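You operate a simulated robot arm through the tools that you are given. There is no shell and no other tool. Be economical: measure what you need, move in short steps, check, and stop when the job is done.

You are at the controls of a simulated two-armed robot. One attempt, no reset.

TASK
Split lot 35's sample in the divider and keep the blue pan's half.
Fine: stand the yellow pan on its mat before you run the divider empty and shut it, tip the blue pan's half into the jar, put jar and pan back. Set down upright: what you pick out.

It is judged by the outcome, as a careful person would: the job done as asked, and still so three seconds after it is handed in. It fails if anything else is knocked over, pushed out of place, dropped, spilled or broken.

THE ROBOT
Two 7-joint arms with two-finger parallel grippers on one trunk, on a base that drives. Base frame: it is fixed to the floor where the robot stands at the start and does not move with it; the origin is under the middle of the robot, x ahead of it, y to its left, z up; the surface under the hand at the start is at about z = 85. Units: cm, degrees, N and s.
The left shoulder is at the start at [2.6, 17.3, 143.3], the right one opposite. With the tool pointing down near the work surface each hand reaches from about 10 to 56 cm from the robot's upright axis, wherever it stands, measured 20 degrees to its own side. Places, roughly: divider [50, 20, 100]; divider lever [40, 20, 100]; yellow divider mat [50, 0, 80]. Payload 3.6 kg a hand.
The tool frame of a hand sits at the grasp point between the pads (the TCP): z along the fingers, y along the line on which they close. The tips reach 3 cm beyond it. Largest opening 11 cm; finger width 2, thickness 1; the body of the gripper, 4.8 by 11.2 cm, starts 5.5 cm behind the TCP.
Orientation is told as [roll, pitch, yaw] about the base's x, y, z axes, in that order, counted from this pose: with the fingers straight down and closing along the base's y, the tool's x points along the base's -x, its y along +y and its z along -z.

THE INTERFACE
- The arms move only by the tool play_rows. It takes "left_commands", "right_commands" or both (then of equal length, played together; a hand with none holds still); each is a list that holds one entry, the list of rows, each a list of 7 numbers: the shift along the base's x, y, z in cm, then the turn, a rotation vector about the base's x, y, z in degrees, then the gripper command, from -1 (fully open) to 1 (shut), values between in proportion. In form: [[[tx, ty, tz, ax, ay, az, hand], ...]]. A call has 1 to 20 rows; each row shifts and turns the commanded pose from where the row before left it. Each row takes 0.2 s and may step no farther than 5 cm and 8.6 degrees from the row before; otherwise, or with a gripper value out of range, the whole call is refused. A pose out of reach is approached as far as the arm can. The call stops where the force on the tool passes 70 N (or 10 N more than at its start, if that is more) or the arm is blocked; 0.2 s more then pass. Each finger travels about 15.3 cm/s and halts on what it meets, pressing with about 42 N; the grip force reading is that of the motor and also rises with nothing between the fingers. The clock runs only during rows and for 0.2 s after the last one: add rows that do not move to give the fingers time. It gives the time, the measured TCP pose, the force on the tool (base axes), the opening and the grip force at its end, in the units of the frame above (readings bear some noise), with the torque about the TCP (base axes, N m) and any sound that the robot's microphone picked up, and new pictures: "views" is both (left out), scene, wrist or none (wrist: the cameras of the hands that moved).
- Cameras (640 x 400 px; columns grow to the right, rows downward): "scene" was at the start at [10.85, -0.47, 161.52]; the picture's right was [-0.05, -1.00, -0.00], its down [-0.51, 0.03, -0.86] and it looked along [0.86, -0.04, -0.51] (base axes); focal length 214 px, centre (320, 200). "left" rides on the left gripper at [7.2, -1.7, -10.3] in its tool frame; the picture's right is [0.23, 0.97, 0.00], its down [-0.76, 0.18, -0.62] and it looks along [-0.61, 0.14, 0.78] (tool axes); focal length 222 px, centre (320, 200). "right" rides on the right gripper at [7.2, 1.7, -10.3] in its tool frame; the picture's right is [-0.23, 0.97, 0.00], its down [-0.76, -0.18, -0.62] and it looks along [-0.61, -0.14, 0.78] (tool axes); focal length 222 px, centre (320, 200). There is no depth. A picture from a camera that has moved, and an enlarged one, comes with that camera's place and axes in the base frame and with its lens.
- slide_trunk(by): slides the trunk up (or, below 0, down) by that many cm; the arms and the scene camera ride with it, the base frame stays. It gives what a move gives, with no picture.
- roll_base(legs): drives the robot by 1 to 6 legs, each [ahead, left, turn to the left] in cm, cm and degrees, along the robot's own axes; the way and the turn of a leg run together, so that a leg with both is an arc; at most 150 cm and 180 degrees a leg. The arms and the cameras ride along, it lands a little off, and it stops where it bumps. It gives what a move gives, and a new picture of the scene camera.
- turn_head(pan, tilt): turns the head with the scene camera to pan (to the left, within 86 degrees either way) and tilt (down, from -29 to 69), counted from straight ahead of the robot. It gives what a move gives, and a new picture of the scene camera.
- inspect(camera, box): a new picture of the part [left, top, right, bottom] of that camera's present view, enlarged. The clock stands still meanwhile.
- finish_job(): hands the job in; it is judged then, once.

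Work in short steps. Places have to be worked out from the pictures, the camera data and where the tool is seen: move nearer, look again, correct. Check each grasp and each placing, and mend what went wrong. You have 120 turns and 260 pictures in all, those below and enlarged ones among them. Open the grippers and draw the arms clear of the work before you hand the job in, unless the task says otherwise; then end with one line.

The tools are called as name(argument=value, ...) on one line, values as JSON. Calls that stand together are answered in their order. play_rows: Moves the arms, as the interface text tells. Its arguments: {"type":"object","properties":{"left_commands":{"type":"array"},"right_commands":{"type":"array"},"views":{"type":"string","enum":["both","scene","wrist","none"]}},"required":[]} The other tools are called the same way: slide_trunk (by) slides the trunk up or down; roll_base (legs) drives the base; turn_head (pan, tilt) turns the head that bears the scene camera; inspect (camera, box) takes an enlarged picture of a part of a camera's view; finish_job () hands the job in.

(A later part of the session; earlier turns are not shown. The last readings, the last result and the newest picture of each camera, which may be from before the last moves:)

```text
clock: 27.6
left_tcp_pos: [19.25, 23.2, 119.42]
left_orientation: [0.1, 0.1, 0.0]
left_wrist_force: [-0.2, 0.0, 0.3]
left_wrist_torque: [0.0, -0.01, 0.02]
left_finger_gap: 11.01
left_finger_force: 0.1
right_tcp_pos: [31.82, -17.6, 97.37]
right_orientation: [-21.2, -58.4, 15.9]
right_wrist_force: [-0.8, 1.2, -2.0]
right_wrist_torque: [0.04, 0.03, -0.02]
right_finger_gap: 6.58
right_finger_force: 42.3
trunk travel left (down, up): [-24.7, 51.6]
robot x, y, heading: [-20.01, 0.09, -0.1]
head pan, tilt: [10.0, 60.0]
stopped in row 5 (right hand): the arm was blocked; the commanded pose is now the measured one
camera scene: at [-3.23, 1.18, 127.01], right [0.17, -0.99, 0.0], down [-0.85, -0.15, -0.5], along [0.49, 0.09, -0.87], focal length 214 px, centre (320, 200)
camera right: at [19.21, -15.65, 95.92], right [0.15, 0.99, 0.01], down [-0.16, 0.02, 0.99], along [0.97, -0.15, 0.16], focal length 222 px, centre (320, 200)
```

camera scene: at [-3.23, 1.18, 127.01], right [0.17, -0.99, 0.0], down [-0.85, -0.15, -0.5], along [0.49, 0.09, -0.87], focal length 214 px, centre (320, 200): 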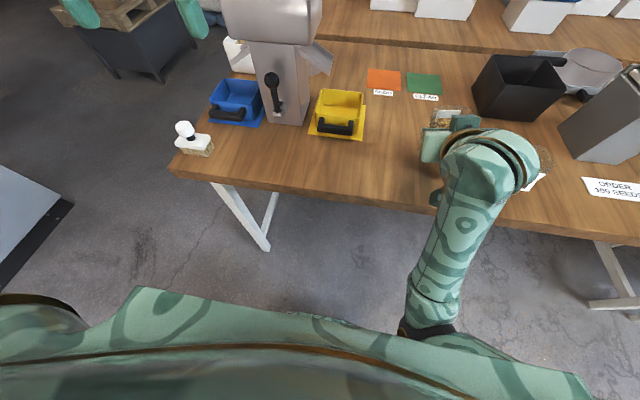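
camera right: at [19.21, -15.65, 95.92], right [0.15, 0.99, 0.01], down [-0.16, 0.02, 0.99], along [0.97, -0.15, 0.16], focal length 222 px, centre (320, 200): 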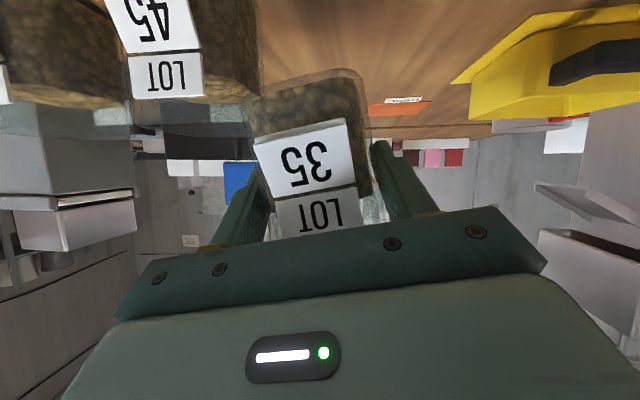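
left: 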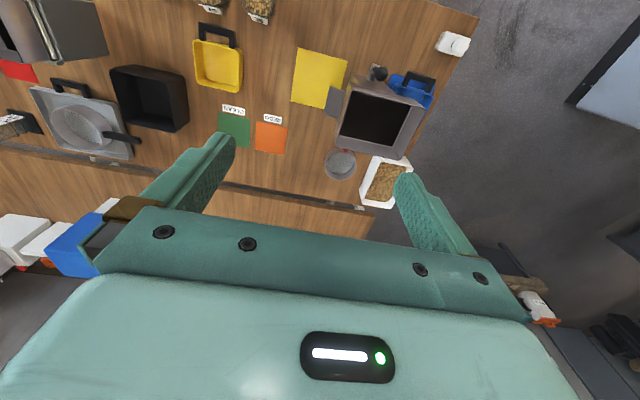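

The arm folded oddly near its limit and rolled the jar about 12°; nothing seems to have fallen. I lift clear with the trunk instead.

slide_trunk(by=12)

inspect(camera="scene", box=[340, 60, 640, 260])

inspect(camera="right", box=[0, 0, 640, 400])

```text
clock: 28.4
left_tcp_pos: [18.77, 23.1, 125.83]
left_orientation: [0.0, -0.4, 0.0]
left_wrist_force: [-0.9, -0.5, 0.1]
left_wrist_torque: [0.03, -0.02, 0.0]
left_finger_gap: 10.99
left_finger_force: 0.2
right_tcp_pos: [31.96, -21.92, 103.67]
right_orientation: [-38.0, -56.0, 27.9]
right_wrist_force: [-0.2, -1.0, -2.9]
right_wrist_torque: [0.04, 0.05, -0.03]
right_finger_gap: 6.57
right_finger_force: 41.9
trunk travel left (down, up): [-30.7, 45.6]
robot x, y, heading: [-20.06, 0.06, -0.2]
head pan, tilt: [10.0, 60.0]
stopped: the arm was blocked; the commanded pose is now the measured one
```

```text
2.00 times, centred on (490, 160) of scene
camera zoom: at [-6.08, 1.11, 133.24], right [0.17, -0.99, 0.0], down [-0.85, -0.15, -0.5], along [0.49, 0.09, -0.87], focal length 429 px, centre (-20, 280)
```

zoom: 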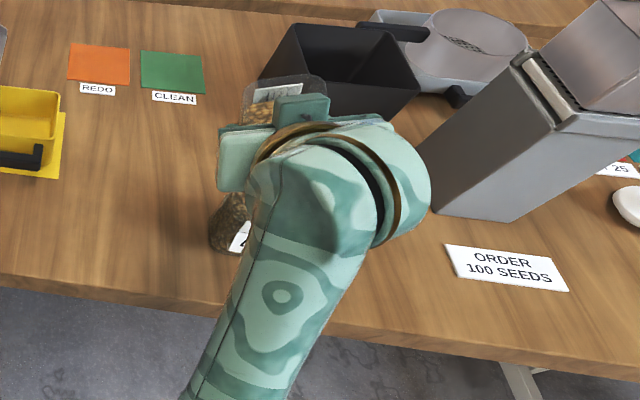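

```text
1.00 times, centred on (320, 200) of right (not enlarged: the box is as wide or as high as the picture)
camera zoom: at [19.38, -19.81, 101.61], right [0.19, 0.97, -0.15], down [-0.18, 0.18, 0.97], along [0.96, -0.16, 0.21], focal length 222 px, centre (320, 200)
```

zoom: 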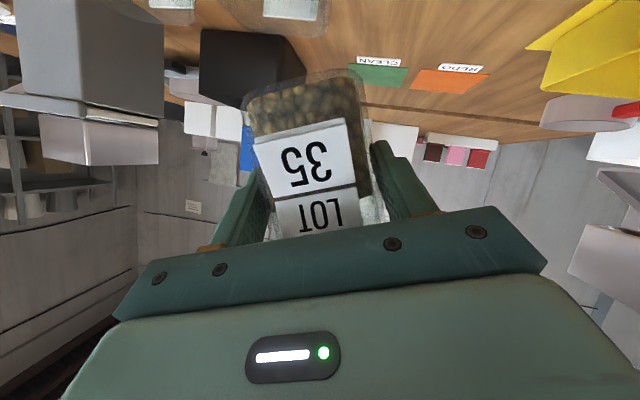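

Something holds the arm back; perhaps the elbow is under the table edge. I look down with the head.

turn_head(pan=-35, tilt=65)

```text
clock: 29.5
left_tcp_pos: [18.92, 23.14, 125.75]
left_orientation: [0.1, -0.3, -0.1]
left_wrist_force: [0.1, 0.9, -0.2]
left_wrist_torque: [0.01, 0.01, -0.01]
left_finger_gap: 11.01
left_finger_force: 0.1
right_tcp_pos: [32.04, -22.0, 103.47]
right_orientation: [-37.9, -55.9, 27.8]
right_wrist_force: [-0.4, -0.2, -2.3]
right_wrist_torque: [0.01, 0.05, 0.04]
right_finger_gap: 6.59
right_finger_force: 41.7
trunk travel left (down, up): [-30.7, 45.6]
robot x, y, heading: [-20.08, 0.04, -0.4]
head pan, tilt: [-35.0, 65.0]
camera scene: at [-7.51, -3.48, 132.59], right [-0.57, -0.82, 0.0], down [-0.74, 0.52, -0.42], along [0.35, -0.24, -0.91], focal length 214 px, centre (320, 200)
```

scene: 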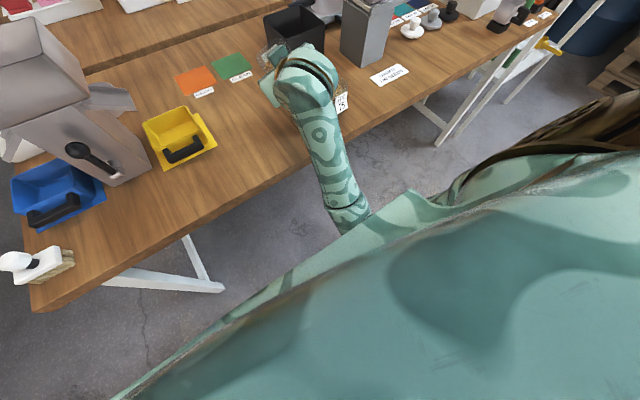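

The elbow is folded tight near the body, so that is likely what binds. I extend the arm forward a little while undoing some of the roll.

play_rows(right_commands=[[[2, 0.5, 0.5, 2, 0, 0, 1], [2, 0.5, 0.5, 3, 0, 0, 1], [2, 0.5, 0.5, 3, 0, 0, 1]]], views="both")

```text
clock: 30.3
left_tcp_pos: [18.89, 23.19, 125.67]
left_orientation: [0.1, -0.3, 0.1]
left_wrist_force: [-0.4, 0.3, 0.3]
left_wrist_torque: [-0.02, 0.0, -0.01]
left_finger_gap: 10.97
left_finger_force: 0.0
right_tcp_pos: [37.87, -22.59, 104.74]
right_orientation: [-30.4, -57.7, 20.0]
right_wrist_force: [0.9, -1.4, -2.6]
right_wrist_torque: [0.02, 0.04, -0.01]
right_finger_gap: 6.6
right_finger_force: 42.6
trunk travel left (down, up): [-30.7, 45.6]
robot x, y, heading: [-20.35, -0.08, -0.2]
head pan, tilt: [-35.0, 65.0]
camera scene: at [-7.46, -3.47, 132.59], right [-0.57, -0.82, 0.0], down [-0.74, 0.52, -0.42], along [0.34, -0.24, -0.91], focal length 214 px, centre (320, 200)
camera right: at [25.51, -19.99, 102.85], right [0.22, 0.97, -0.07], down [-0.17, 0.11, 0.98], along [0.96, -0.2, 0.19], focal length 222 px, centre (320, 200)
```

scene: 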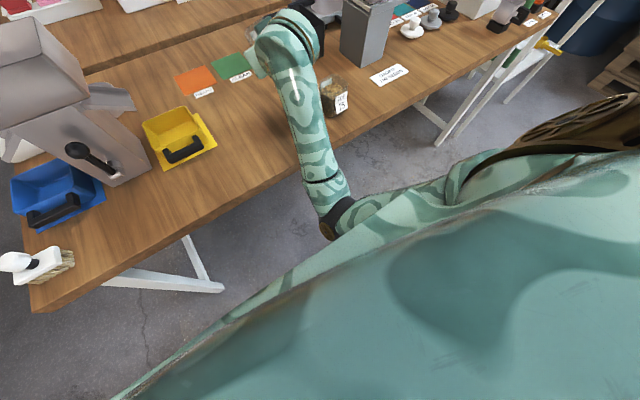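
right: 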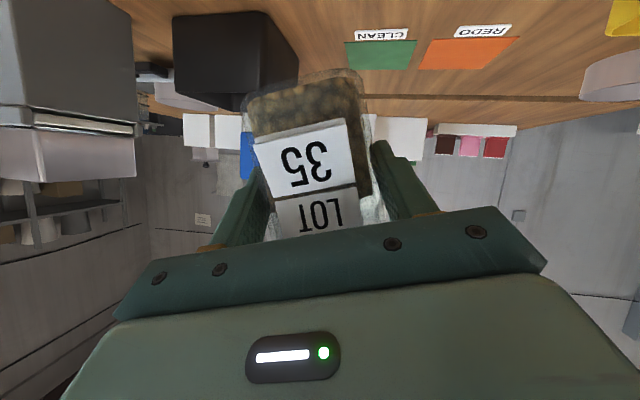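

That frees it. I continue: level the jar (+16° about x) while rising and moving a bit ahead.

play_rows(right_commands=[[[1, 0.5, 1.5, 4, 0, 0, 1], [1, 0.5, 1.5, 4, 0, 0, 1], [0, 0.5, 2, 4, 0, 0, 1], [0, 0.5, 2, 4, 0, 0, 1], [0, 0, 0, 0, 0, 0, 1]]], views="both")

```text
clock: 31.5
left_tcp_pos: [18.81, 23.17, 125.65]
left_orientation: [0.0, -0.4, 0.0]
left_wrist_force: [0.9, 0.3, -0.1]
left_wrist_torque: [0.01, 0.02, 0.02]
left_finger_gap: 10.99
left_finger_force: 0.1
right_tcp_pos: [40.12, -18.26, 111.98]
right_orientation: [8.2, -59.5, -11.9]
right_wrist_force: [0.2, -0.7, -2.6]
right_wrist_torque: [0.01, 0.04, 0.0]
right_finger_gap: 6.58
right_finger_force: 42.0
trunk travel left (down, up): [-30.7, 45.6]
robot x, y, heading: [-20.37, 0.17, -0.1]
head pan, tilt: [-35.0, 65.0]
camera scene: at [-7.5, -3.51, 132.59], right [-0.57, -0.82, 0.0], down [-0.74, 0.52, -0.42], along [0.35, -0.24, -0.91], focal length 214 px, centre (320, 200)
camera right: at [27.46, -15.44, 110.93], right [0.19, 0.94, 0.27], down [-0.17, -0.23, 0.96], along [0.97, -0.23, 0.12], focal length 222 px, centre (320, 200)
```

scene: 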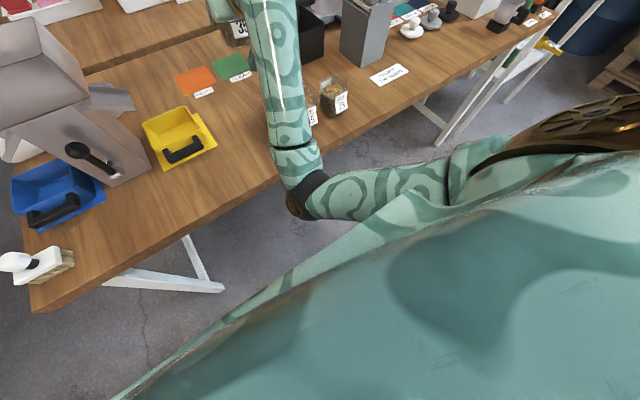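
right: 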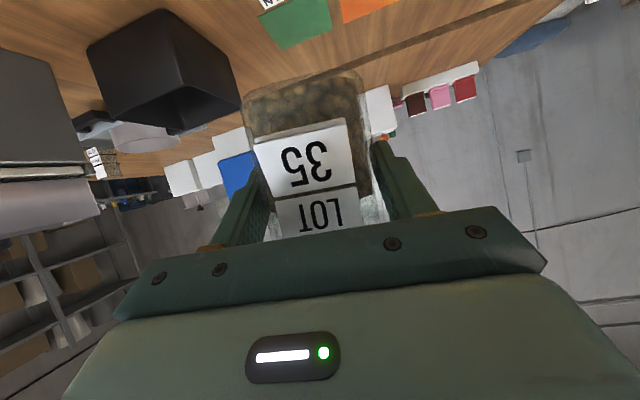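

Jar is within 4° of level, other jars upright. I raise the trunk 9 cm so the jar clears the hopper.

slide_trunk(by=9)

turn_head(pan=5, tilt=45)

```text
clock: 32.8
left_tcp_pos: [18.91, 23.21, 134.68]
left_orientation: [-0.1, -0.3, 0.0]
left_wrist_force: [0.6, -0.2, -0.6]
left_wrist_torque: [0.03, 0.04, -0.01]
left_finger_gap: 11.0
left_finger_force: 0.0
right_tcp_pos: [40.08, -18.36, 121.05]
right_orientation: [7.8, -59.5, -11.6]
right_wrist_force: [-0.2, -0.3, -2.4]
right_wrist_torque: [0.02, 0.03, -0.02]
right_finger_gap: 6.61
right_finger_force: 41.8
trunk travel left (down, up): [-39.7, 36.6]
robot x, y, heading: [-20.25, 0.27, -0.1]
head pan, tilt: [-35.0, 65.0]
```

```text
clock: 33.9
left_tcp_pos: [18.82, 23.22, 134.66]
left_orientation: [-0.1, -0.4, 0.0]
left_wrist_force: [-0.3, 0.4, 0.7]
left_wrist_torque: [0.03, 0.02, 0.02]
left_finger_gap: 11.0
left_finger_force: 0.0
right_tcp_pos: [39.96, -18.37, 120.98]
right_orientation: [7.9, -59.5, -11.5]
right_wrist_force: [-0.2, 1.2, -2.1]
right_wrist_torque: [-0.03, 0.02, 0.03]
right_finger_gap: 6.59
right_finger_force: 42.1
trunk travel left (down, up): [-39.7, 36.6]
robot x, y, heading: [-19.94, -0.13, -0.1]
head pan, tilt: [5.0, 45.0]
camera scene: at [-7.46, 0.7, 144.22], right [0.08, -1.0, 0.0], down [-0.71, -0.06, -0.71], along [0.7, 0.06, -0.71], focal length 214 px, centre (320, 200)
```

scene: 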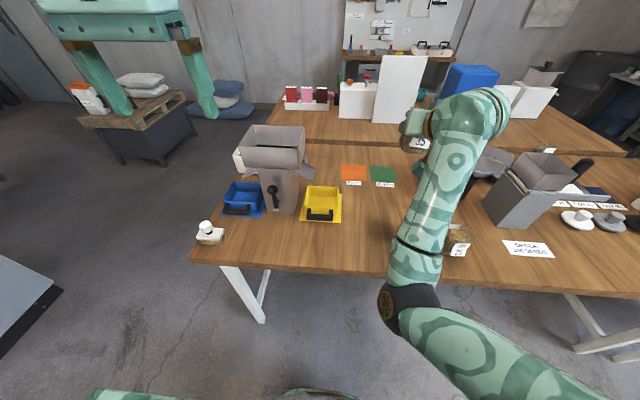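

Now I drive 43 cm left with the jar, keeping the arm as it is.

roll_base(legs=[[0, 43.4, 0]])

```text
clock: 36.5
left_tcp_pos: [18.56, 66.87, 134.6]
left_orientation: [-0.1, -0.4, 0.4]
left_wrist_force: [0.1, -1.2, 0.2]
left_wrist_torque: [0.0, -0.01, 0.0]
left_finger_gap: 10.94
left_finger_force: 0.1
right_tcp_pos: [40.06, 25.63, 120.93]
right_orientation: [7.8, -59.5, -11.0]
right_wrist_force: [-1.2, -0.1, -2.2]
right_wrist_torque: [-0.03, 0.03, -0.06]
right_finger_gap: 6.57
right_finger_force: 42.0
trunk travel left (down, up): [-39.7, 36.6]
robot x, y, heading: [-20.02, 43.24, 0.2]
head pan, tilt: [5.0, 45.0]
camera scene: at [-7.57, 44.34, 144.22], right [0.09, -1.0, 0.0], down [-0.7, -0.07, -0.71], along [0.7, 0.07, -0.71], focal length 214 px, centre (320, 200)
```

scene: 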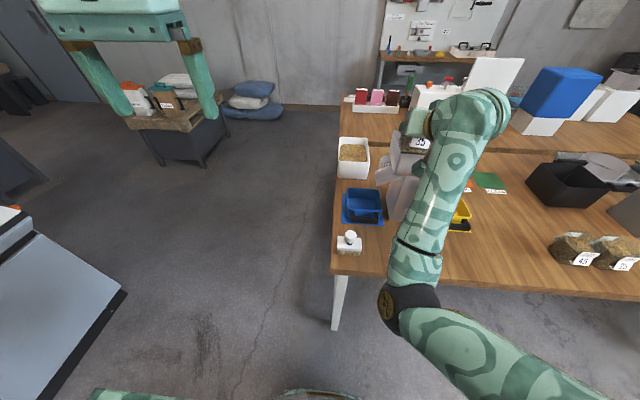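

inspect(camera="scene", box=[480, 180, 640, 300])

inspect(camera="scene", box=[320, 100, 480, 260])

inspect(camera="right", box=[0, 0, 640, 400])

```text
3.33 times, centred on (560, 240) of scene
camera zoom: at [-7.57, 44.34, 144.22], right [0.09, -1.0, 0.0], down [-0.7, -0.07, -0.71], along [0.7, 0.07, -0.71], focal length 715 px, centre (-480, 67)
```

zoom: 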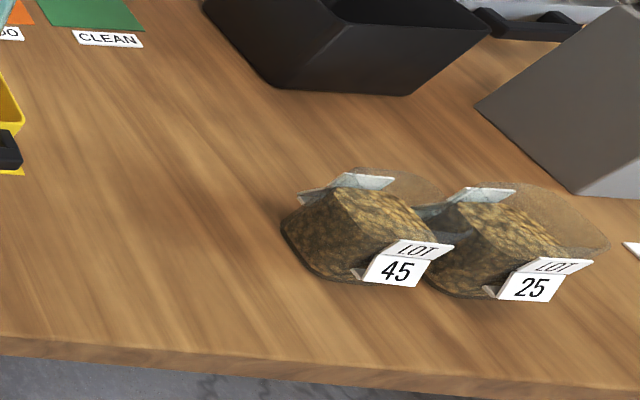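

```text
2.50 times, centred on (400, 180) of scene
camera zoom: at [-7.57, 44.34, 144.22], right [0.09, -1.0, 0.0], down [-0.7, -0.07, -0.71], along [0.7, 0.07, -0.71], focal length 536 px, centre (120, 250)
```

zoom: 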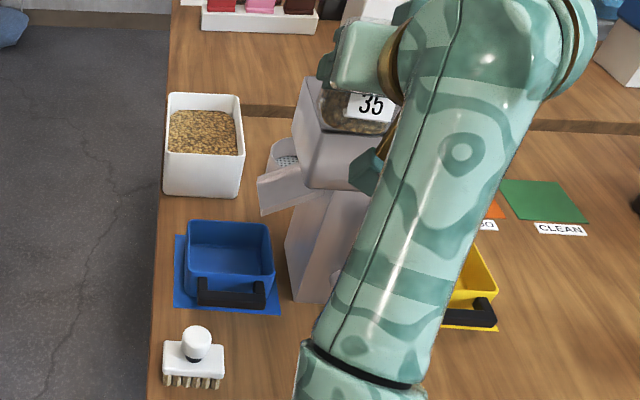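

```text
1.00 times, centred on (320, 200) of right (not enlarged: the box is as wide or as high as the picture)
camera zoom: at [27.49, 28.38, 119.98], right [0.18, 0.95, 0.26], down [-0.17, -0.23, 0.96], along [0.97, -0.22, 0.12], focal length 222 px, centre (320, 200)
```

zoom: 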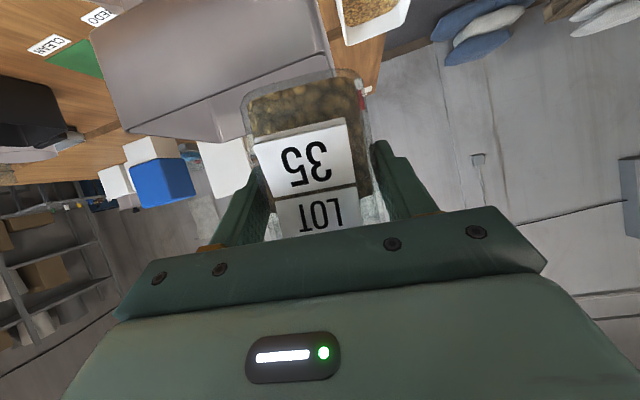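

Other jars stand fine; the hopper rim is about z 111–113, y 10–28. I raise the trunk 3 cm more and drive 10 cm ahead over the hopper.

slide_trunk(by=3)

roll_base(legs=[[10, -0.5, 0]])

inspect(camera="right", box=[0, 0, 640, 400])

```text
clock: 37.2
left_tcp_pos: [18.67, 66.84, 137.62]
left_orientation: [0.0, -0.3, 0.5]
left_wrist_force: [0.3, -0.3, 0.8]
left_wrist_torque: [-0.01, 0.02, 0.0]
left_finger_gap: 10.99
left_finger_force: 0.1
right_tcp_pos: [40.12, 25.52, 123.97]
right_orientation: [7.7, -59.4, -11.0]
right_wrist_force: [0.3, 0.6, -3.1]
right_wrist_torque: [-0.02, 0.04, -0.02]
right_finger_gap: 6.59
right_finger_force: 41.9
trunk travel left (down, up): [-42.7, 33.6]
robot x, y, heading: [-20.27, 43.4, 0.5]
head pan, tilt: [5.0, 45.0]
```

```text
clock: 38.4
left_tcp_pos: [28.69, 66.56, 137.72]
left_orientation: [0.0, -0.4, 0.5]
left_wrist_force: [0.6, -0.4, -0.5]
left_wrist_torque: [0.0, 0.05, -0.01]
left_finger_gap: 11.02
left_finger_force: 0.1
right_tcp_pos: [50.19, 25.28, 123.95]
right_orientation: [7.8, -59.5, -11.0]
right_wrist_force: [0.2, -0.9, -3.1]
right_wrist_torque: [0.02, 0.0, 0.03]
right_finger_gap: 6.57
right_finger_force: 41.8
trunk travel left (down, up): [-42.7, 33.6]
robot x, y, heading: [-10.2, 42.92, 0.5]
head pan, tilt: [5.0, 45.0]
camera scene: at [1.82, 43.85, 147.24], right [0.09, -1.0, 0.0], down [-0.7, -0.07, -0.71], along [0.7, 0.07, -0.71], focal length 214 px, centre (320, 200)
```

scene: 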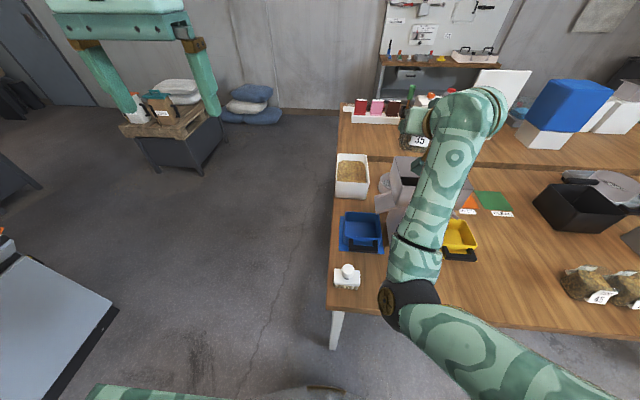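

```text
1.00 times, centred on (320, 200) of right (not enlarged: the box is as wide or as high as the picture)
camera zoom: at [37.65, 27.91, 122.95], right [0.18, 0.95, 0.26], down [-0.17, -0.23, 0.96], along [0.97, -0.22, 0.12], focal length 222 px, centre (320, 200)
```

zoom: 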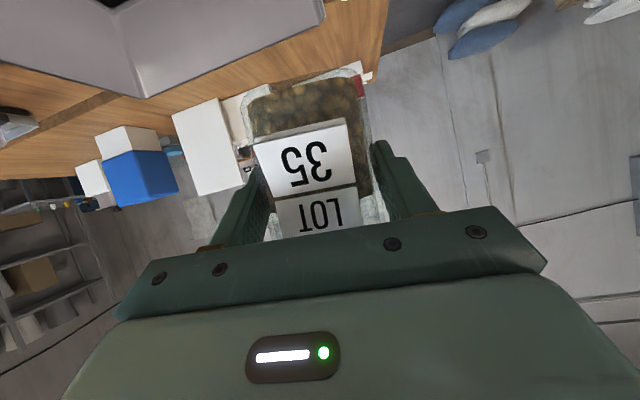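

The jar is over the hopper (centre about [51,19]). I start tipping to the right in steps.

play_rows(right_commands=[[[0, 0, 0, 6, 0, 0, 1], [0, 0, 0, 6, 0, 0, 1], [0, 0, 0, 6, 0, 0, 1], [0, 0, 0, 6, 0, 0, 1], [0, 0, 0, 6, 0, 0, 1]]], views="both")

```text
clock: 39.6
left_tcp_pos: [28.65, 66.53, 137.71]
left_orientation: [0.0, -0.4, 0.4]
left_wrist_force: [-0.6, 0.0, -0.6]
left_wrist_torque: [-0.04, -0.03, 0.01]
left_finger_gap: 11.0
left_finger_force: 0.0
right_tcp_pos: [50.17, 25.16, 124.02]
right_orientation: [51.2, -44.3, -45.9]
right_wrist_force: [-0.5, -0.6, -2.0]
right_wrist_torque: [-0.02, 0.02, 0.02]
right_finger_gap: 6.58
right_finger_force: 41.6
trunk travel left (down, up): [-42.7, 33.6]
robot x, y, heading: [-9.96, 42.84, 0.3]
head pan, tilt: [5.0, 45.0]
camera scene: at [1.72, 43.84, 147.25], right [0.09, -1.0, 0.0], down [-0.7, -0.07, -0.71], along [0.7, 0.07, -0.71], focal length 214 px, centre (320, 200)
camera right: at [37.59, 27.98, 124.45], right [0.18, 0.69, 0.7], down [-0.17, -0.68, 0.71], along [0.97, -0.25, -0.01], focal length 222 px, centre (320, 200)
```

scene: 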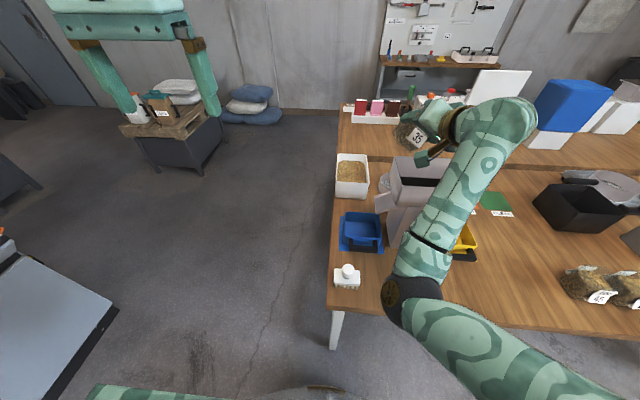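
right: 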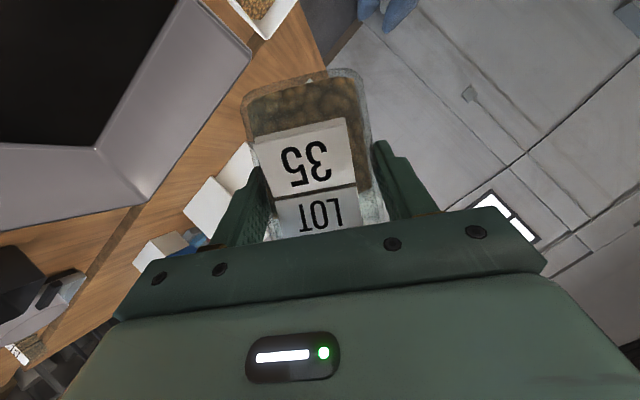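

Tracking well; I continue the tip.

play_rows(right_commands=[[[0, 0, 0, 5, 0, 0, 1], [0, 0, 0, 5, 0, 0, 1], [0, 0, 0, 5, 0, 0, 1], [0, 0, 0, 5, 0, 0, 1], [0, 0, 0, 5, 0, 0, 1], [0, 0, 0, 5, 0, 0, 1]]], views="both")

```text
clock: 41.0
left_tcp_pos: [28.69, 66.47, 137.73]
left_orientation: [0.1, -0.3, 0.5]
left_wrist_force: [0.6, -0.5, 0.7]
left_wrist_torque: [0.0, 0.0, 0.04]
left_finger_gap: 10.99
left_finger_force: 0.1
right_tcp_pos: [50.15, 25.28, 123.97]
right_orientation: [72.9, -20.2, -58.0]
right_wrist_force: [-0.2, 0.1, -2.1]
right_wrist_torque: [-0.02, 0.03, 0.01]
right_finger_gap: 6.6
right_finger_force: 42.1
trunk travel left (down, up): [-42.7, 33.6]
robot x, y, heading: [-10.36, 43.35, 0.5]
head pan, tilt: [5.0, 45.0]
camera scene: at [1.71, 43.84, 147.25], right [0.09, -1.0, 0.0], down [-0.7, -0.07, -0.71], along [0.7, 0.07, -0.71], focal length 214 px, centre (320, 200)
camera right: at [37.59, 27.44, 125.77], right [0.19, 0.24, 0.95], down [-0.17, -0.95, 0.28], along [0.97, -0.22, -0.13], focal length 222 px, centre (320, 200)
```

scene: 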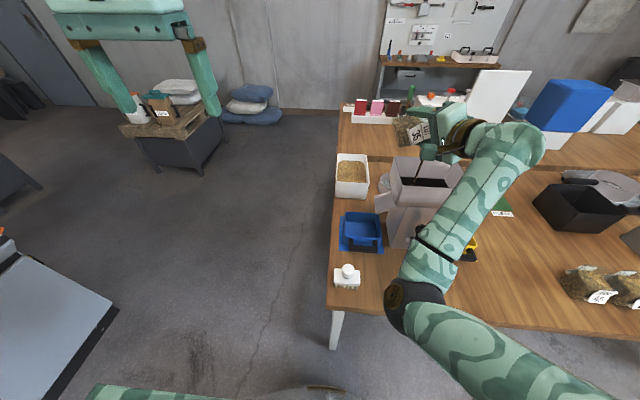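
right: 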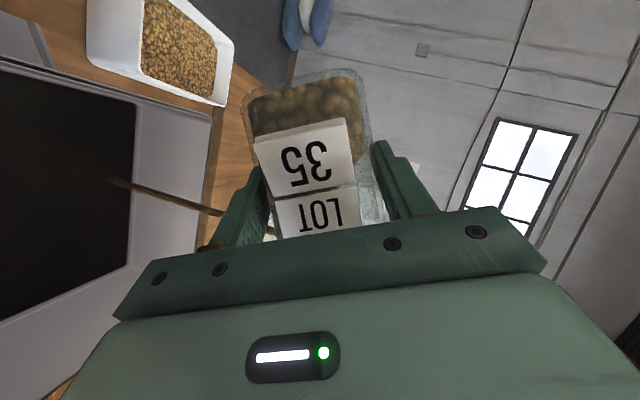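

Seeds stream into the hopper well inside the rim. I let it run, then tip on.

play_rows(right_commands=[[[0, 0, 0, 0, 0, 0, 1], [0, 0, 0, 0, 0, 0, 1], [0, 0, 0, 0, 0, 0, 1], [0, 0, 0, 5, 0, 0, 1], [0, 0, 0, 5, 0, 0, 1], [0, 0, 0, 5, 0, 0, 1], [0, 0, 0, 5, 0, 0, 1], [0, 0, 0, 0, 0, 0, 1], [0, 0, 0, 0, 0, 0, 1], [0, 0, 0, 0, 0, 0, 1]]], views="wrist")

```text
clock: 43.2
left_tcp_pos: [28.71, 66.62, 137.68]
left_orientation: [0.1, -0.4, 0.5]
left_wrist_force: [0.3, -0.3, -0.4]
left_wrist_torque: [0.03, 0.0, 0.0]
left_finger_gap: 11.01
left_finger_force: 0.2
right_tcp_pos: [50.12, 25.12, 124.03]
right_orientation: [83.3, -3.2, -60.2]
right_wrist_force: [1.1, 0.5, -1.0]
right_wrist_torque: [-0.04, 0.03, 0.03]
right_finger_gap: 6.57
right_finger_force: 42.4
trunk travel left (down, up): [-42.7, 33.6]
robot x, y, heading: [-10.26, 43.08, 0.3]
head pan, tilt: [5.0, 45.0]
camera right: at [37.55, 26.69, 126.37], right [0.18, -0.09, 0.98], down [-0.17, -0.98, -0.06], along [0.97, -0.16, -0.2], focal length 222 px, centre (320, 200)
```

right: 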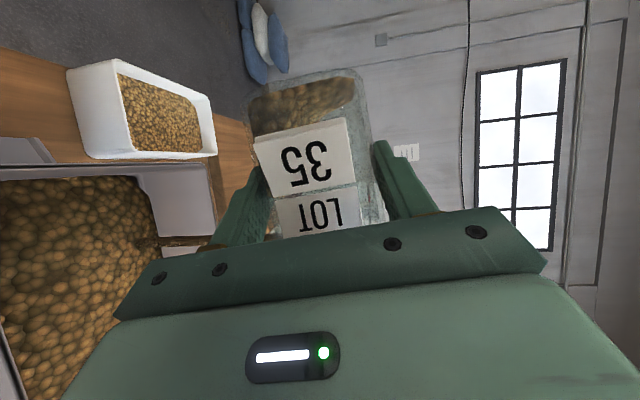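

Pouring nicely. I tip another 40° and wait.

play_rows(right_commands=[[[0, 0, 0, 5, 0, 0, 1], [0, 0, 0, 5, 0, 0, 1], [0, 0, 0, 5, 0, 0, 1], [0, 0, 0, 5, 0, 0, 1], [0, 0, 0, 0, 0, 0, 1], [0, 0, 0, 0, 0, 0, 1], [0, 0, 0, 5, 0, 0, 1], [0, 0, 0, 5, 0, 0, 1], [0, 0, 0, 5, 0, 0, 1], [0, 0, 0, 5, 0, 0, 1], [0, 0, 0, 0, 0, 0, 1], [0, 0, 0, 0, 0, 0, 1], [0, 0, 0, 0, 0, 0, 1]]], views="both")

```text
clock: 46.0
left_tcp_pos: [28.6, 66.51, 137.73]
left_orientation: [0.0, -0.4, 0.5]
left_wrist_force: [0.5, 0.0, -0.6]
left_wrist_torque: [0.01, 0.05, 0.03]
left_finger_gap: 10.98
left_finger_force: 0.1
right_tcp_pos: [50.26, 25.26, 124.0]
right_orientation: [105.2, 31.0, -54.6]
right_wrist_force: [0.4, -0.4, -0.3]
right_wrist_torque: [0.01, 0.01, 0.0]
right_finger_gap: 6.54
right_finger_force: 41.8
trunk travel left (down, up): [-42.7, 33.6]
robot x, y, heading: [-10.44, 43.27, 0.3]
head pan, tilt: [5.0, 45.0]
camera scene: at [1.69, 43.86, 147.25], right [0.09, -1.0, 0.0], down [-0.7, -0.07, -0.71], along [0.7, 0.07, -0.71], focal length 214 px, centre (320, 200)
camera right: at [37.58, 24.7, 126.72], right [0.18, -0.7, 0.69], down [-0.17, -0.71, -0.68], along [0.97, 0.01, -0.25], focal length 222 px, centre (320, 200)
```

scene: 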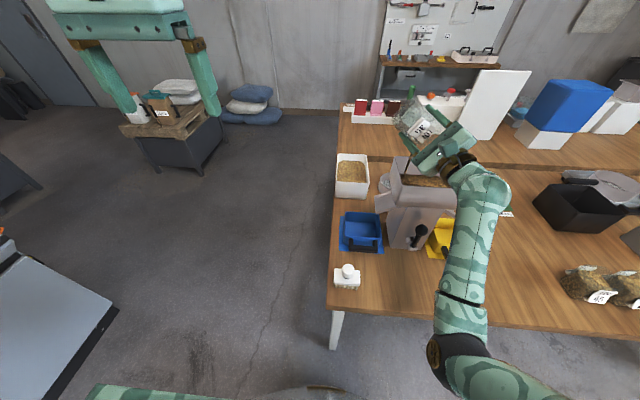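
right: 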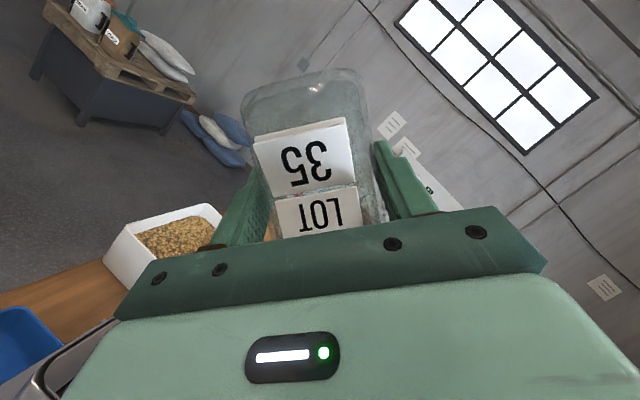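

The jar looks empty. I turn it back upright over the hopper.

play_rows(right_commands=[[[0, 0, 0, -8, 0, 0, 1], [0, 0, 0, -8, 0, 0, 1], [0, 0, 0, -8, 0, 0, 1], [0, 0, 0, -8, 0, 0, 1], [0, 0, 0, -8, 0, 0, 1], [0, 0, 0, -8, 0, 0, 1], [0, 0, 0, -8, 0, 0, 1], [0, 0, 0, -8, 0, 0, 1], [0, 0, 0, -8, 0, 0, 1], [0, 0, 0, -8, 0, 0, 1], [0, 0, 0, -8, 0, 0, 1], [0, 0, 0, -8, 0, 0, 1], [0, 0, 0, -8, 0, 0, 1], [0, 0, 0, -8, 0, 0, 1], [0, 0, 0, -8, 0, 0, 1], [0, 0, 0, -4, 0, 0, 1]]], views="both")

```text
clock: 49.4
left_tcp_pos: [28.66, 66.43, 137.76]
left_orientation: [0.0, -0.4, 0.5]
left_wrist_force: [0.7, 0.0, -0.7]
left_wrist_torque: [0.0, 0.02, 0.01]
left_finger_gap: 11.01
left_finger_force: 0.1
right_tcp_pos: [50.17, 25.25, 124.1]
right_orientation: [-0.3, -60.1, -4.0]
right_wrist_force: [0.2, 0.7, -0.7]
right_wrist_torque: [0.03, 0.02, 0.01]
right_finger_gap: 6.56
right_finger_force: 42.4
trunk travel left (down, up): [-42.7, 33.6]
robot x, y, heading: [-10.61, 43.01, 0.5]
head pan, tilt: [5.0, 45.0]
camera scene: at [1.7, 43.85, 147.25], right [0.09, -1.0, 0.0], down [-0.7, -0.07, -0.71], along [0.7, 0.07, -0.71], focal length 214 px, centre (320, 200)
camera right: at [37.52, 27.82, 122.82], right [0.19, 0.96, 0.19], down [-0.17, -0.16, 0.97], along [0.97, -0.21, 0.14], focal length 222 px, centre (320, 200)
```

scene: 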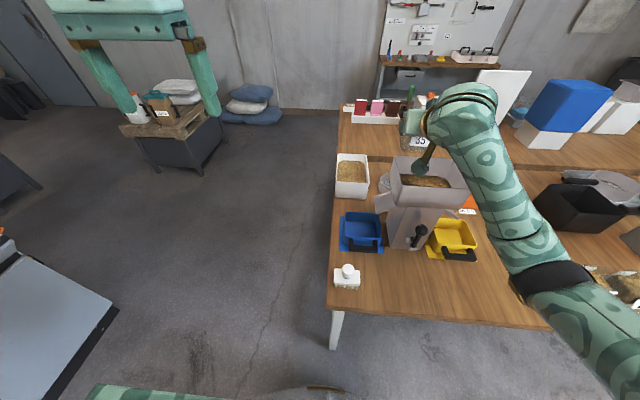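
right: 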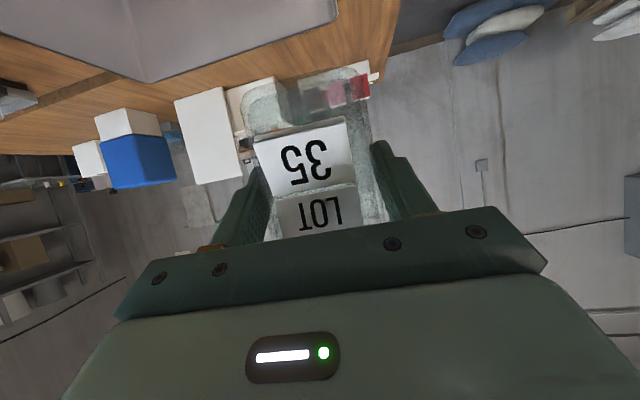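

Jar upright and empty. I keep it in the right hand, back off from the hopper and move the base right so the left hand can reach the lever.

roll_base(legs=[[-12, 0, 0], [0, -33, -0.4]])

turn_head(pan=15, tilt=40)

inspect(camera="scene", box=[230, 110, 430, 250])

```text
clock: 52.4
left_tcp_pos: [17.07, 33.52, 137.75]
left_orientation: [0.0, -0.5, 0.4]
left_wrist_force: [-0.5, -0.6, 0.4]
left_wrist_torque: [0.0, -0.02, 0.02]
left_finger_gap: 11.02
left_finger_force: 0.0
right_tcp_pos: [38.39, -7.73, 124.04]
right_orientation: [0.0, -60.1, -4.4]
right_wrist_force: [-0.7, -1.1, -0.4]
right_wrist_torque: [-0.01, 0.01, 0.02]
right_finger_gap: 6.56
right_finger_force: 41.8
trunk travel left (down, up): [-42.7, 33.6]
robot x, y, heading: [-21.59, 10.25, -0.0]
head pan, tilt: [5.0, 45.0]
camera scene: at [-9.93, 10.98, 147.25], right [0.09, -1.0, 0.0], down [-0.7, -0.06, -0.71], along [0.7, 0.06, -0.71], focal length 214 px, centre (320, 200)
```

scene: 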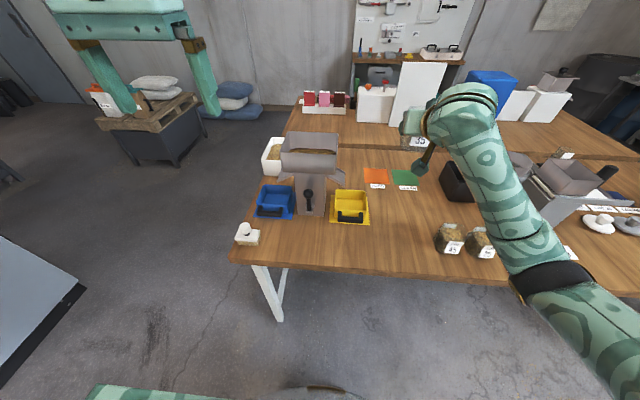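

```text
clock: 53.1
left_tcp_pos: [17.0, 33.71, 137.74]
left_orientation: [-0.1, -0.5, 0.2]
left_wrist_force: [0.2, -0.2, 0.5]
left_wrist_torque: [0.0, -0.03, 0.03]
left_finger_gap: 10.99
left_finger_force: 0.1
right_tcp_pos: [38.46, -7.74, 124.06]
right_orientation: [0.0, -60.1, -4.3]
right_wrist_force: [-0.3, -0.2, -1.4]
right_wrist_torque: [0.01, 0.07, 0.03]
right_finger_gap: 6.57
right_finger_force: 41.9
trunk travel left (down, up): [-42.7, 33.6]
robot x, y, heading: [-22.02, 10.04, 0.3]
head pan, tilt: [15.0, 40.0]
camera scene: at [-9.83, 12.54, 147.97], right [0.26, -0.96, 0.0], down [-0.62, -0.17, -0.77], along [0.74, 0.2, -0.64], focal length 214 px, centre (320, 200)
```

scene: 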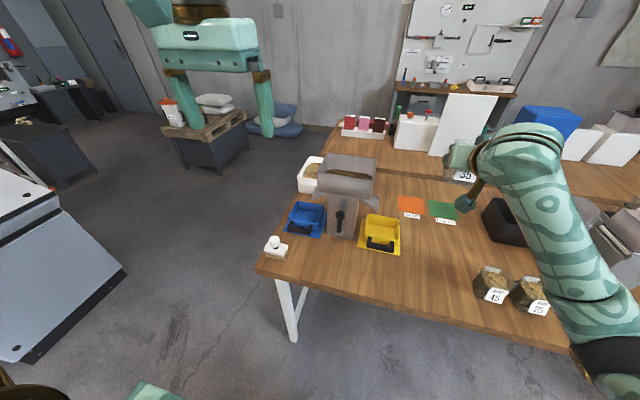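

```text
2.86 times, centred on (330, 180) of scene
camera zoom: at [-9.83, 12.54, 147.97], right [0.26, -0.96, 0.0], down [-0.62, -0.17, -0.77], along [0.74, 0.2, -0.64], focal length 613 px, centre (291, 257)
```

zoom: 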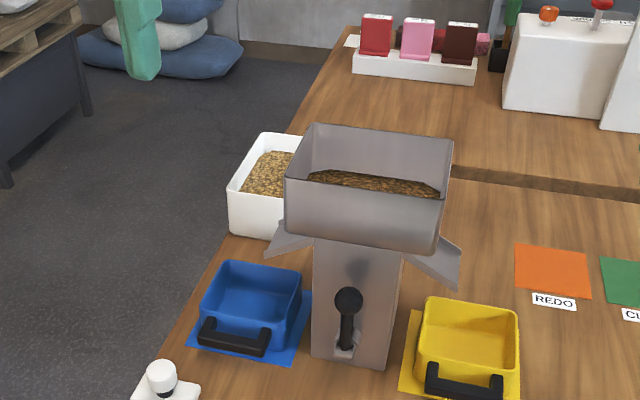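

I bring the left hand nearer to view the lever.

play_rows(left_commands=[[[1, -2, -2.5, 0, 0, 0, -1], [1, -2, -2.5, 0, 0, 0, -1], [1, -2, -2.5, 0, 0, 0, -1], [1, -2, -2.5, 0, 0, 0, -1], [1, -2, -2.5, 0, 0, 0, -1], [1, -2, -2.5, 0, 0, 0, -1], [0, 0, 0, 0, 0, 0, -1]]], views="both")

```text
clock: 54.7
left_tcp_pos: [23.07, 21.7, 122.83]
left_orientation: [0.0, -0.4, 0.4]
left_wrist_force: [-0.5, 0.8, -0.5]
left_wrist_torque: [-0.02, 0.02, -0.02]
left_finger_gap: 11.02
left_finger_force: 0.0
right_tcp_pos: [38.49, -7.7, 124.14]
right_orientation: [-0.2, -60.1, -4.3]
right_wrist_force: [0.1, 0.4, -1.7]
right_wrist_torque: [-0.01, 0.0, 0.02]
right_finger_gap: 6.52
right_finger_force: 42.1
trunk travel left (down, up): [-42.7, 33.6]
robot x, y, heading: [-21.83, 9.96, 0.4]
head pan, tilt: [15.0, 40.0]
camera scene: at [-9.88, 12.58, 147.98], right [0.26, -0.96, 0.0], down [-0.62, -0.17, -0.77], along [0.74, 0.2, -0.64], focal length 214 px, centre (320, 200)
camera left: at [15.79, 19.9, 133.11], right [-0.23, 0.97, 0.0], down [0.76, 0.18, 0.63], along [0.61, 0.14, -0.78], focal length 222 px, centre (320, 200)
```

scene: 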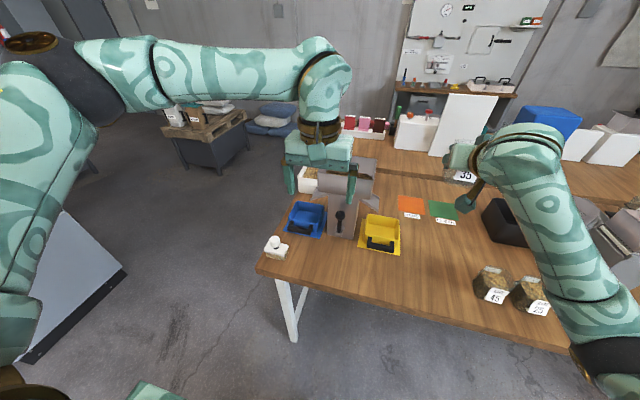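
left: 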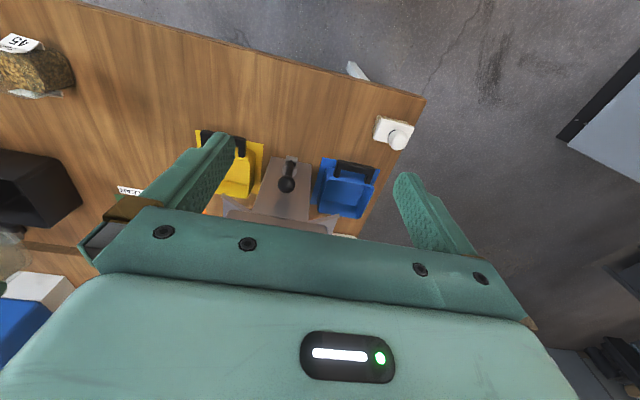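

inspect(camera="left", box=[240, 130, 340, 230])

inspect(camera="scene", box=[310, 190, 370, 250])

```text
4.00 times, centred on (290, 180) of left
camera zoom: at [15.79, 19.9, 133.11], right [-0.23, 0.97, 0.0], down [0.76, 0.18, 0.63], along [0.61, 0.14, -0.78], focal length 888 px, centre (440, 280)
```

zoom: 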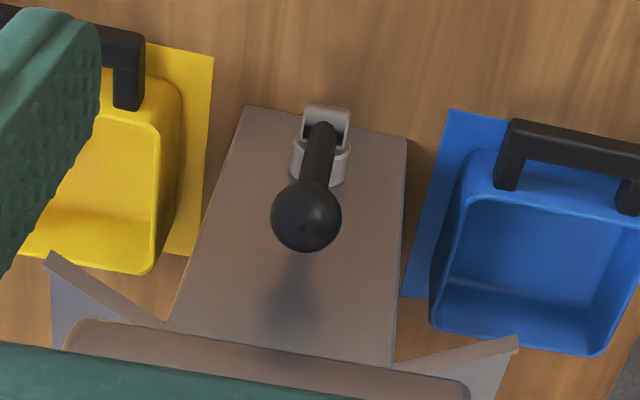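

```text
6.67 times, centred on (340, 220) of scene
camera zoom: at [-9.88, 12.58, 147.98], right [0.26, -0.96, 0.0], down [-0.62, -0.17, -0.77], along [0.74, 0.2, -0.64], focal length 1430 px, centre (187, 67)
```

zoom: 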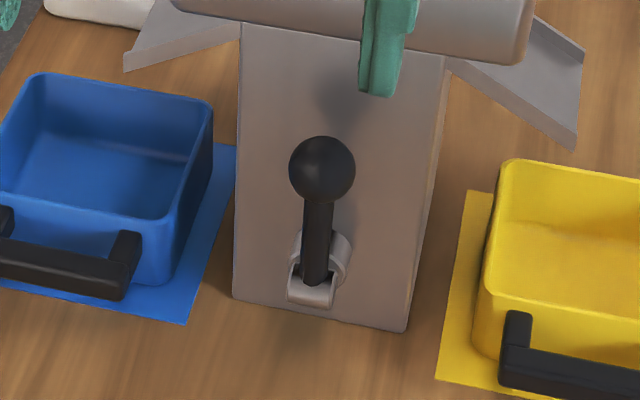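

The lever is a stick in a fork that swings toward the robot: knob at about [38.0,19.1,102], pivot about [37.5,19,95.4]. I bring the left hand up to it pitched 45°.

play_rows(left_commands=[[[1.1, -0.43, -2.1, 0, -7.5, 0, -1], [1.1, -0.43, -2.1, 0, -7.5, 0, -1], [1.1, -0.43, -2.1, 0, -7.5, 0, -1], [1.1, -0.43, -2.1, 0, -7.5, 0, -1], [1.1, -0.43, -2.1, 0, -7.5, 0, -1], [1.4, -0.45, -2.1, 0, -7.5, 0, -1], [0, 0, 0, 0, 0, 0, -0.3], [0, 0, 0, 0, 0, 0, -0.1]]], views="both")

```text
clock: 56.5
left_tcp_pos: [29.98, 19.07, 110.03]
left_orientation: [-0.3, -45.3, 0.5]
left_wrist_force: [0.0, -0.8, 0.4]
left_wrist_torque: [0.0, -0.04, -0.04]
left_finger_gap: 6.02
left_finger_force: 0.2
right_tcp_pos: [38.36, -7.9, 124.03]
right_orientation: [0.0, -60.1, -4.3]
right_wrist_force: [-0.6, 0.3, -1.3]
right_wrist_torque: [0.01, 0.03, 0.0]
right_finger_gap: 6.56
right_finger_force: 42.0
trunk travel left (down, up): [-42.7, 33.6]
robot x, y, heading: [-21.69, 10.25, 0.1]
head pan, tilt: [15.0, 40.0]
camera scene: at [-9.8, 12.52, 147.97], right [0.26, -0.96, 0.0], down [-0.62, -0.17, -0.77], along [0.74, 0.2, -0.64], focal length 214 px, centre (320, 200)
camera left: at [17.52, 17.3, 112.27], right [-0.16, 0.97, -0.17], down [0.09, 0.18, 0.98], along [0.98, 0.14, -0.12], focal length 222 px, centre (320, 200)
```

scene: 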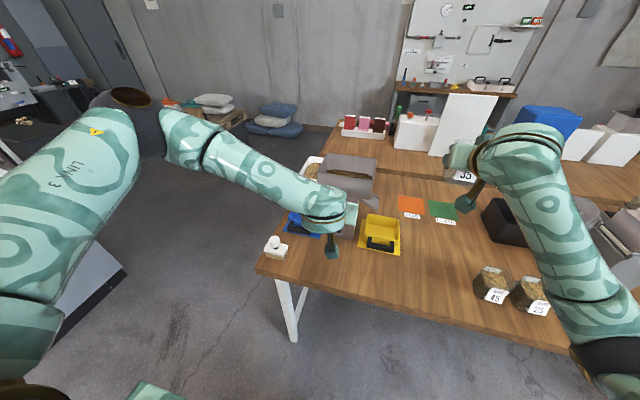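
left: 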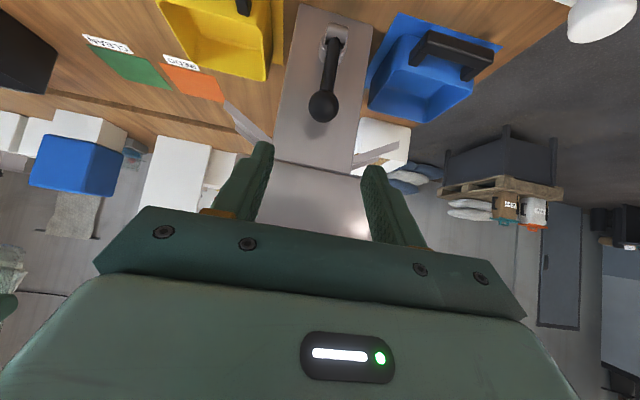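

Knob refined to [38,19,101]. I advance with the jaws 6 cm open and close on the ball.

play_rows(left_commands=[[[2, 0, -2.2, 0, 0, 0, -0.1], [2, 0, -2.2, 0, 0, 0, -0.1], [2, 0, -2.2, 0, 0, 0, -0.1], [2, 0, -2.2, 0, 0, 0, -0.1], [0, 0, 0, 0, 0, 0, 0.4], [0, 0, 0, 0, 0, 0, 0.7], [0, 0, 0, 0, 0, 0, 0.7]]], views="wrist")

```text
clock: 58.1
left_tcp_pos: [37.88, 19.33, 101.11]
left_orientation: [-0.4, -45.3, 0.7]
left_wrist_force: [0.1, 13.0, -2.4]
left_wrist_torque: [0.36, -0.04, 0.41]
left_finger_gap: 3.17
left_finger_force: 44.9
right_tcp_pos: [38.57, -7.5, 123.92]
right_orientation: [-0.3, -60.1, -4.2]
right_wrist_force: [0.6, -0.1, 0.0]
right_wrist_torque: [-0.03, 0.04, 0.0]
right_finger_gap: 6.55
right_finger_force: 42.0
trunk travel left (down, up): [-42.7, 33.6]
robot x, y, heading: [-21.53, 10.07, 0.3]
head pan, tilt: [15.0, 40.0]
camera left: at [25.45, 17.51, 103.33], right [-0.17, 0.97, -0.17], down [0.09, 0.18, 0.98], along [0.98, 0.15, -0.12], focal length 222 px, centre (320, 200)
```

left: 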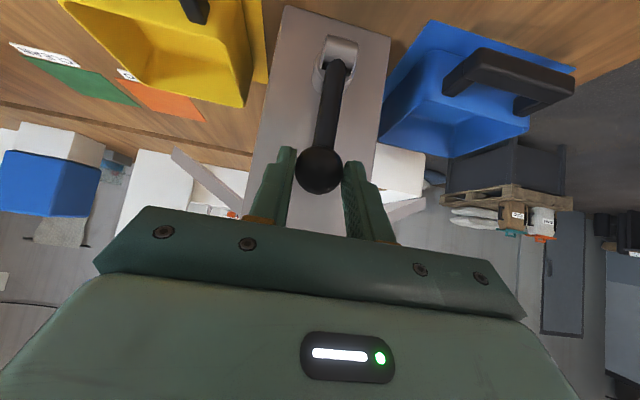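

Ball held (3.2 cm). I pull it along its arc toward the robot in small steps.

play_rows(left_commands=[[[0, 0.3, 0, 0, 0, 0, 0.7], [-0.7, 0, -0.05, 0, 0, 0, 0.7], [-0.7, 0, -0.1, 0, 0, 0, 0.7], [-0.65, 0, -0.2, 0, 0, 0, 0.7], [-0.65, 0, -0.25, 0, 0, 0, 0.7]]], views="both")

```text
clock: 59.3
left_tcp_pos: [35.29, 19.38, 100.75]
left_orientation: [-0.6, -45.5, 0.5]
left_wrist_force: [13.0, 7.9, 10.0]
left_wrist_torque: [0.19, -1.59, 0.16]
left_finger_gap: 3.19
left_finger_force: 45.2
right_tcp_pos: [38.47, -7.67, 123.98]
right_orientation: [-0.1, -60.1, -4.3]
right_wrist_force: [0.2, -1.0, 0.0]
right_wrist_torque: [0.01, -0.02, 0.02]
right_finger_gap: 6.58
right_finger_force: 41.9
trunk travel left (down, up): [-42.7, 33.6]
robot x, y, heading: [-22.11, 10.15, 0.2]
head pan, tilt: [15.0, 40.0]
camera scene: at [-9.74, 12.63, 147.98], right [0.26, -0.96, 0.0], down [-0.62, -0.17, -0.77], along [0.74, 0.2, -0.64], focal length 214 px, centre (320, 200)
camera left: at [22.88, 17.57, 103.01], right [-0.16, 0.97, -0.17], down [0.09, 0.18, 0.98], along [0.98, 0.14, -0.12], focal length 222 px, centre (320, 200)
```

scene: 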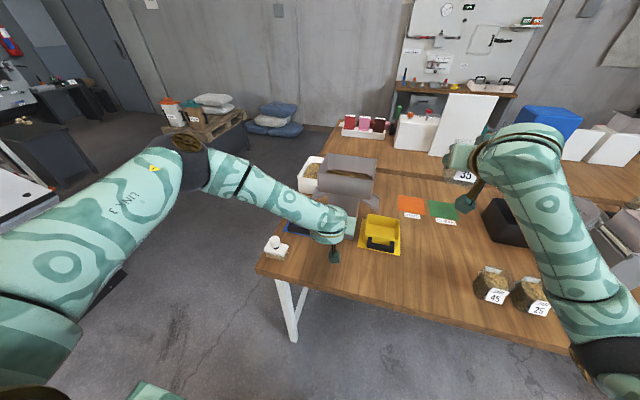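
left: 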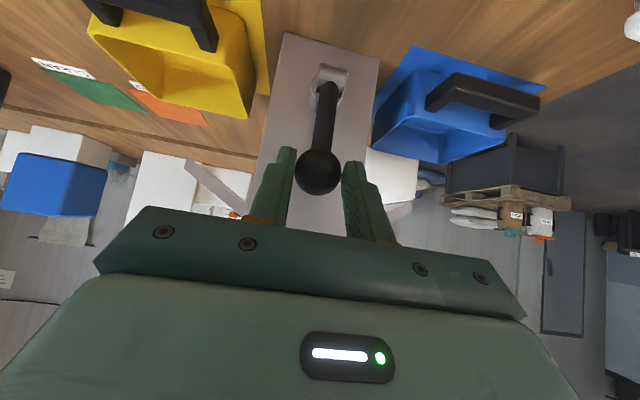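

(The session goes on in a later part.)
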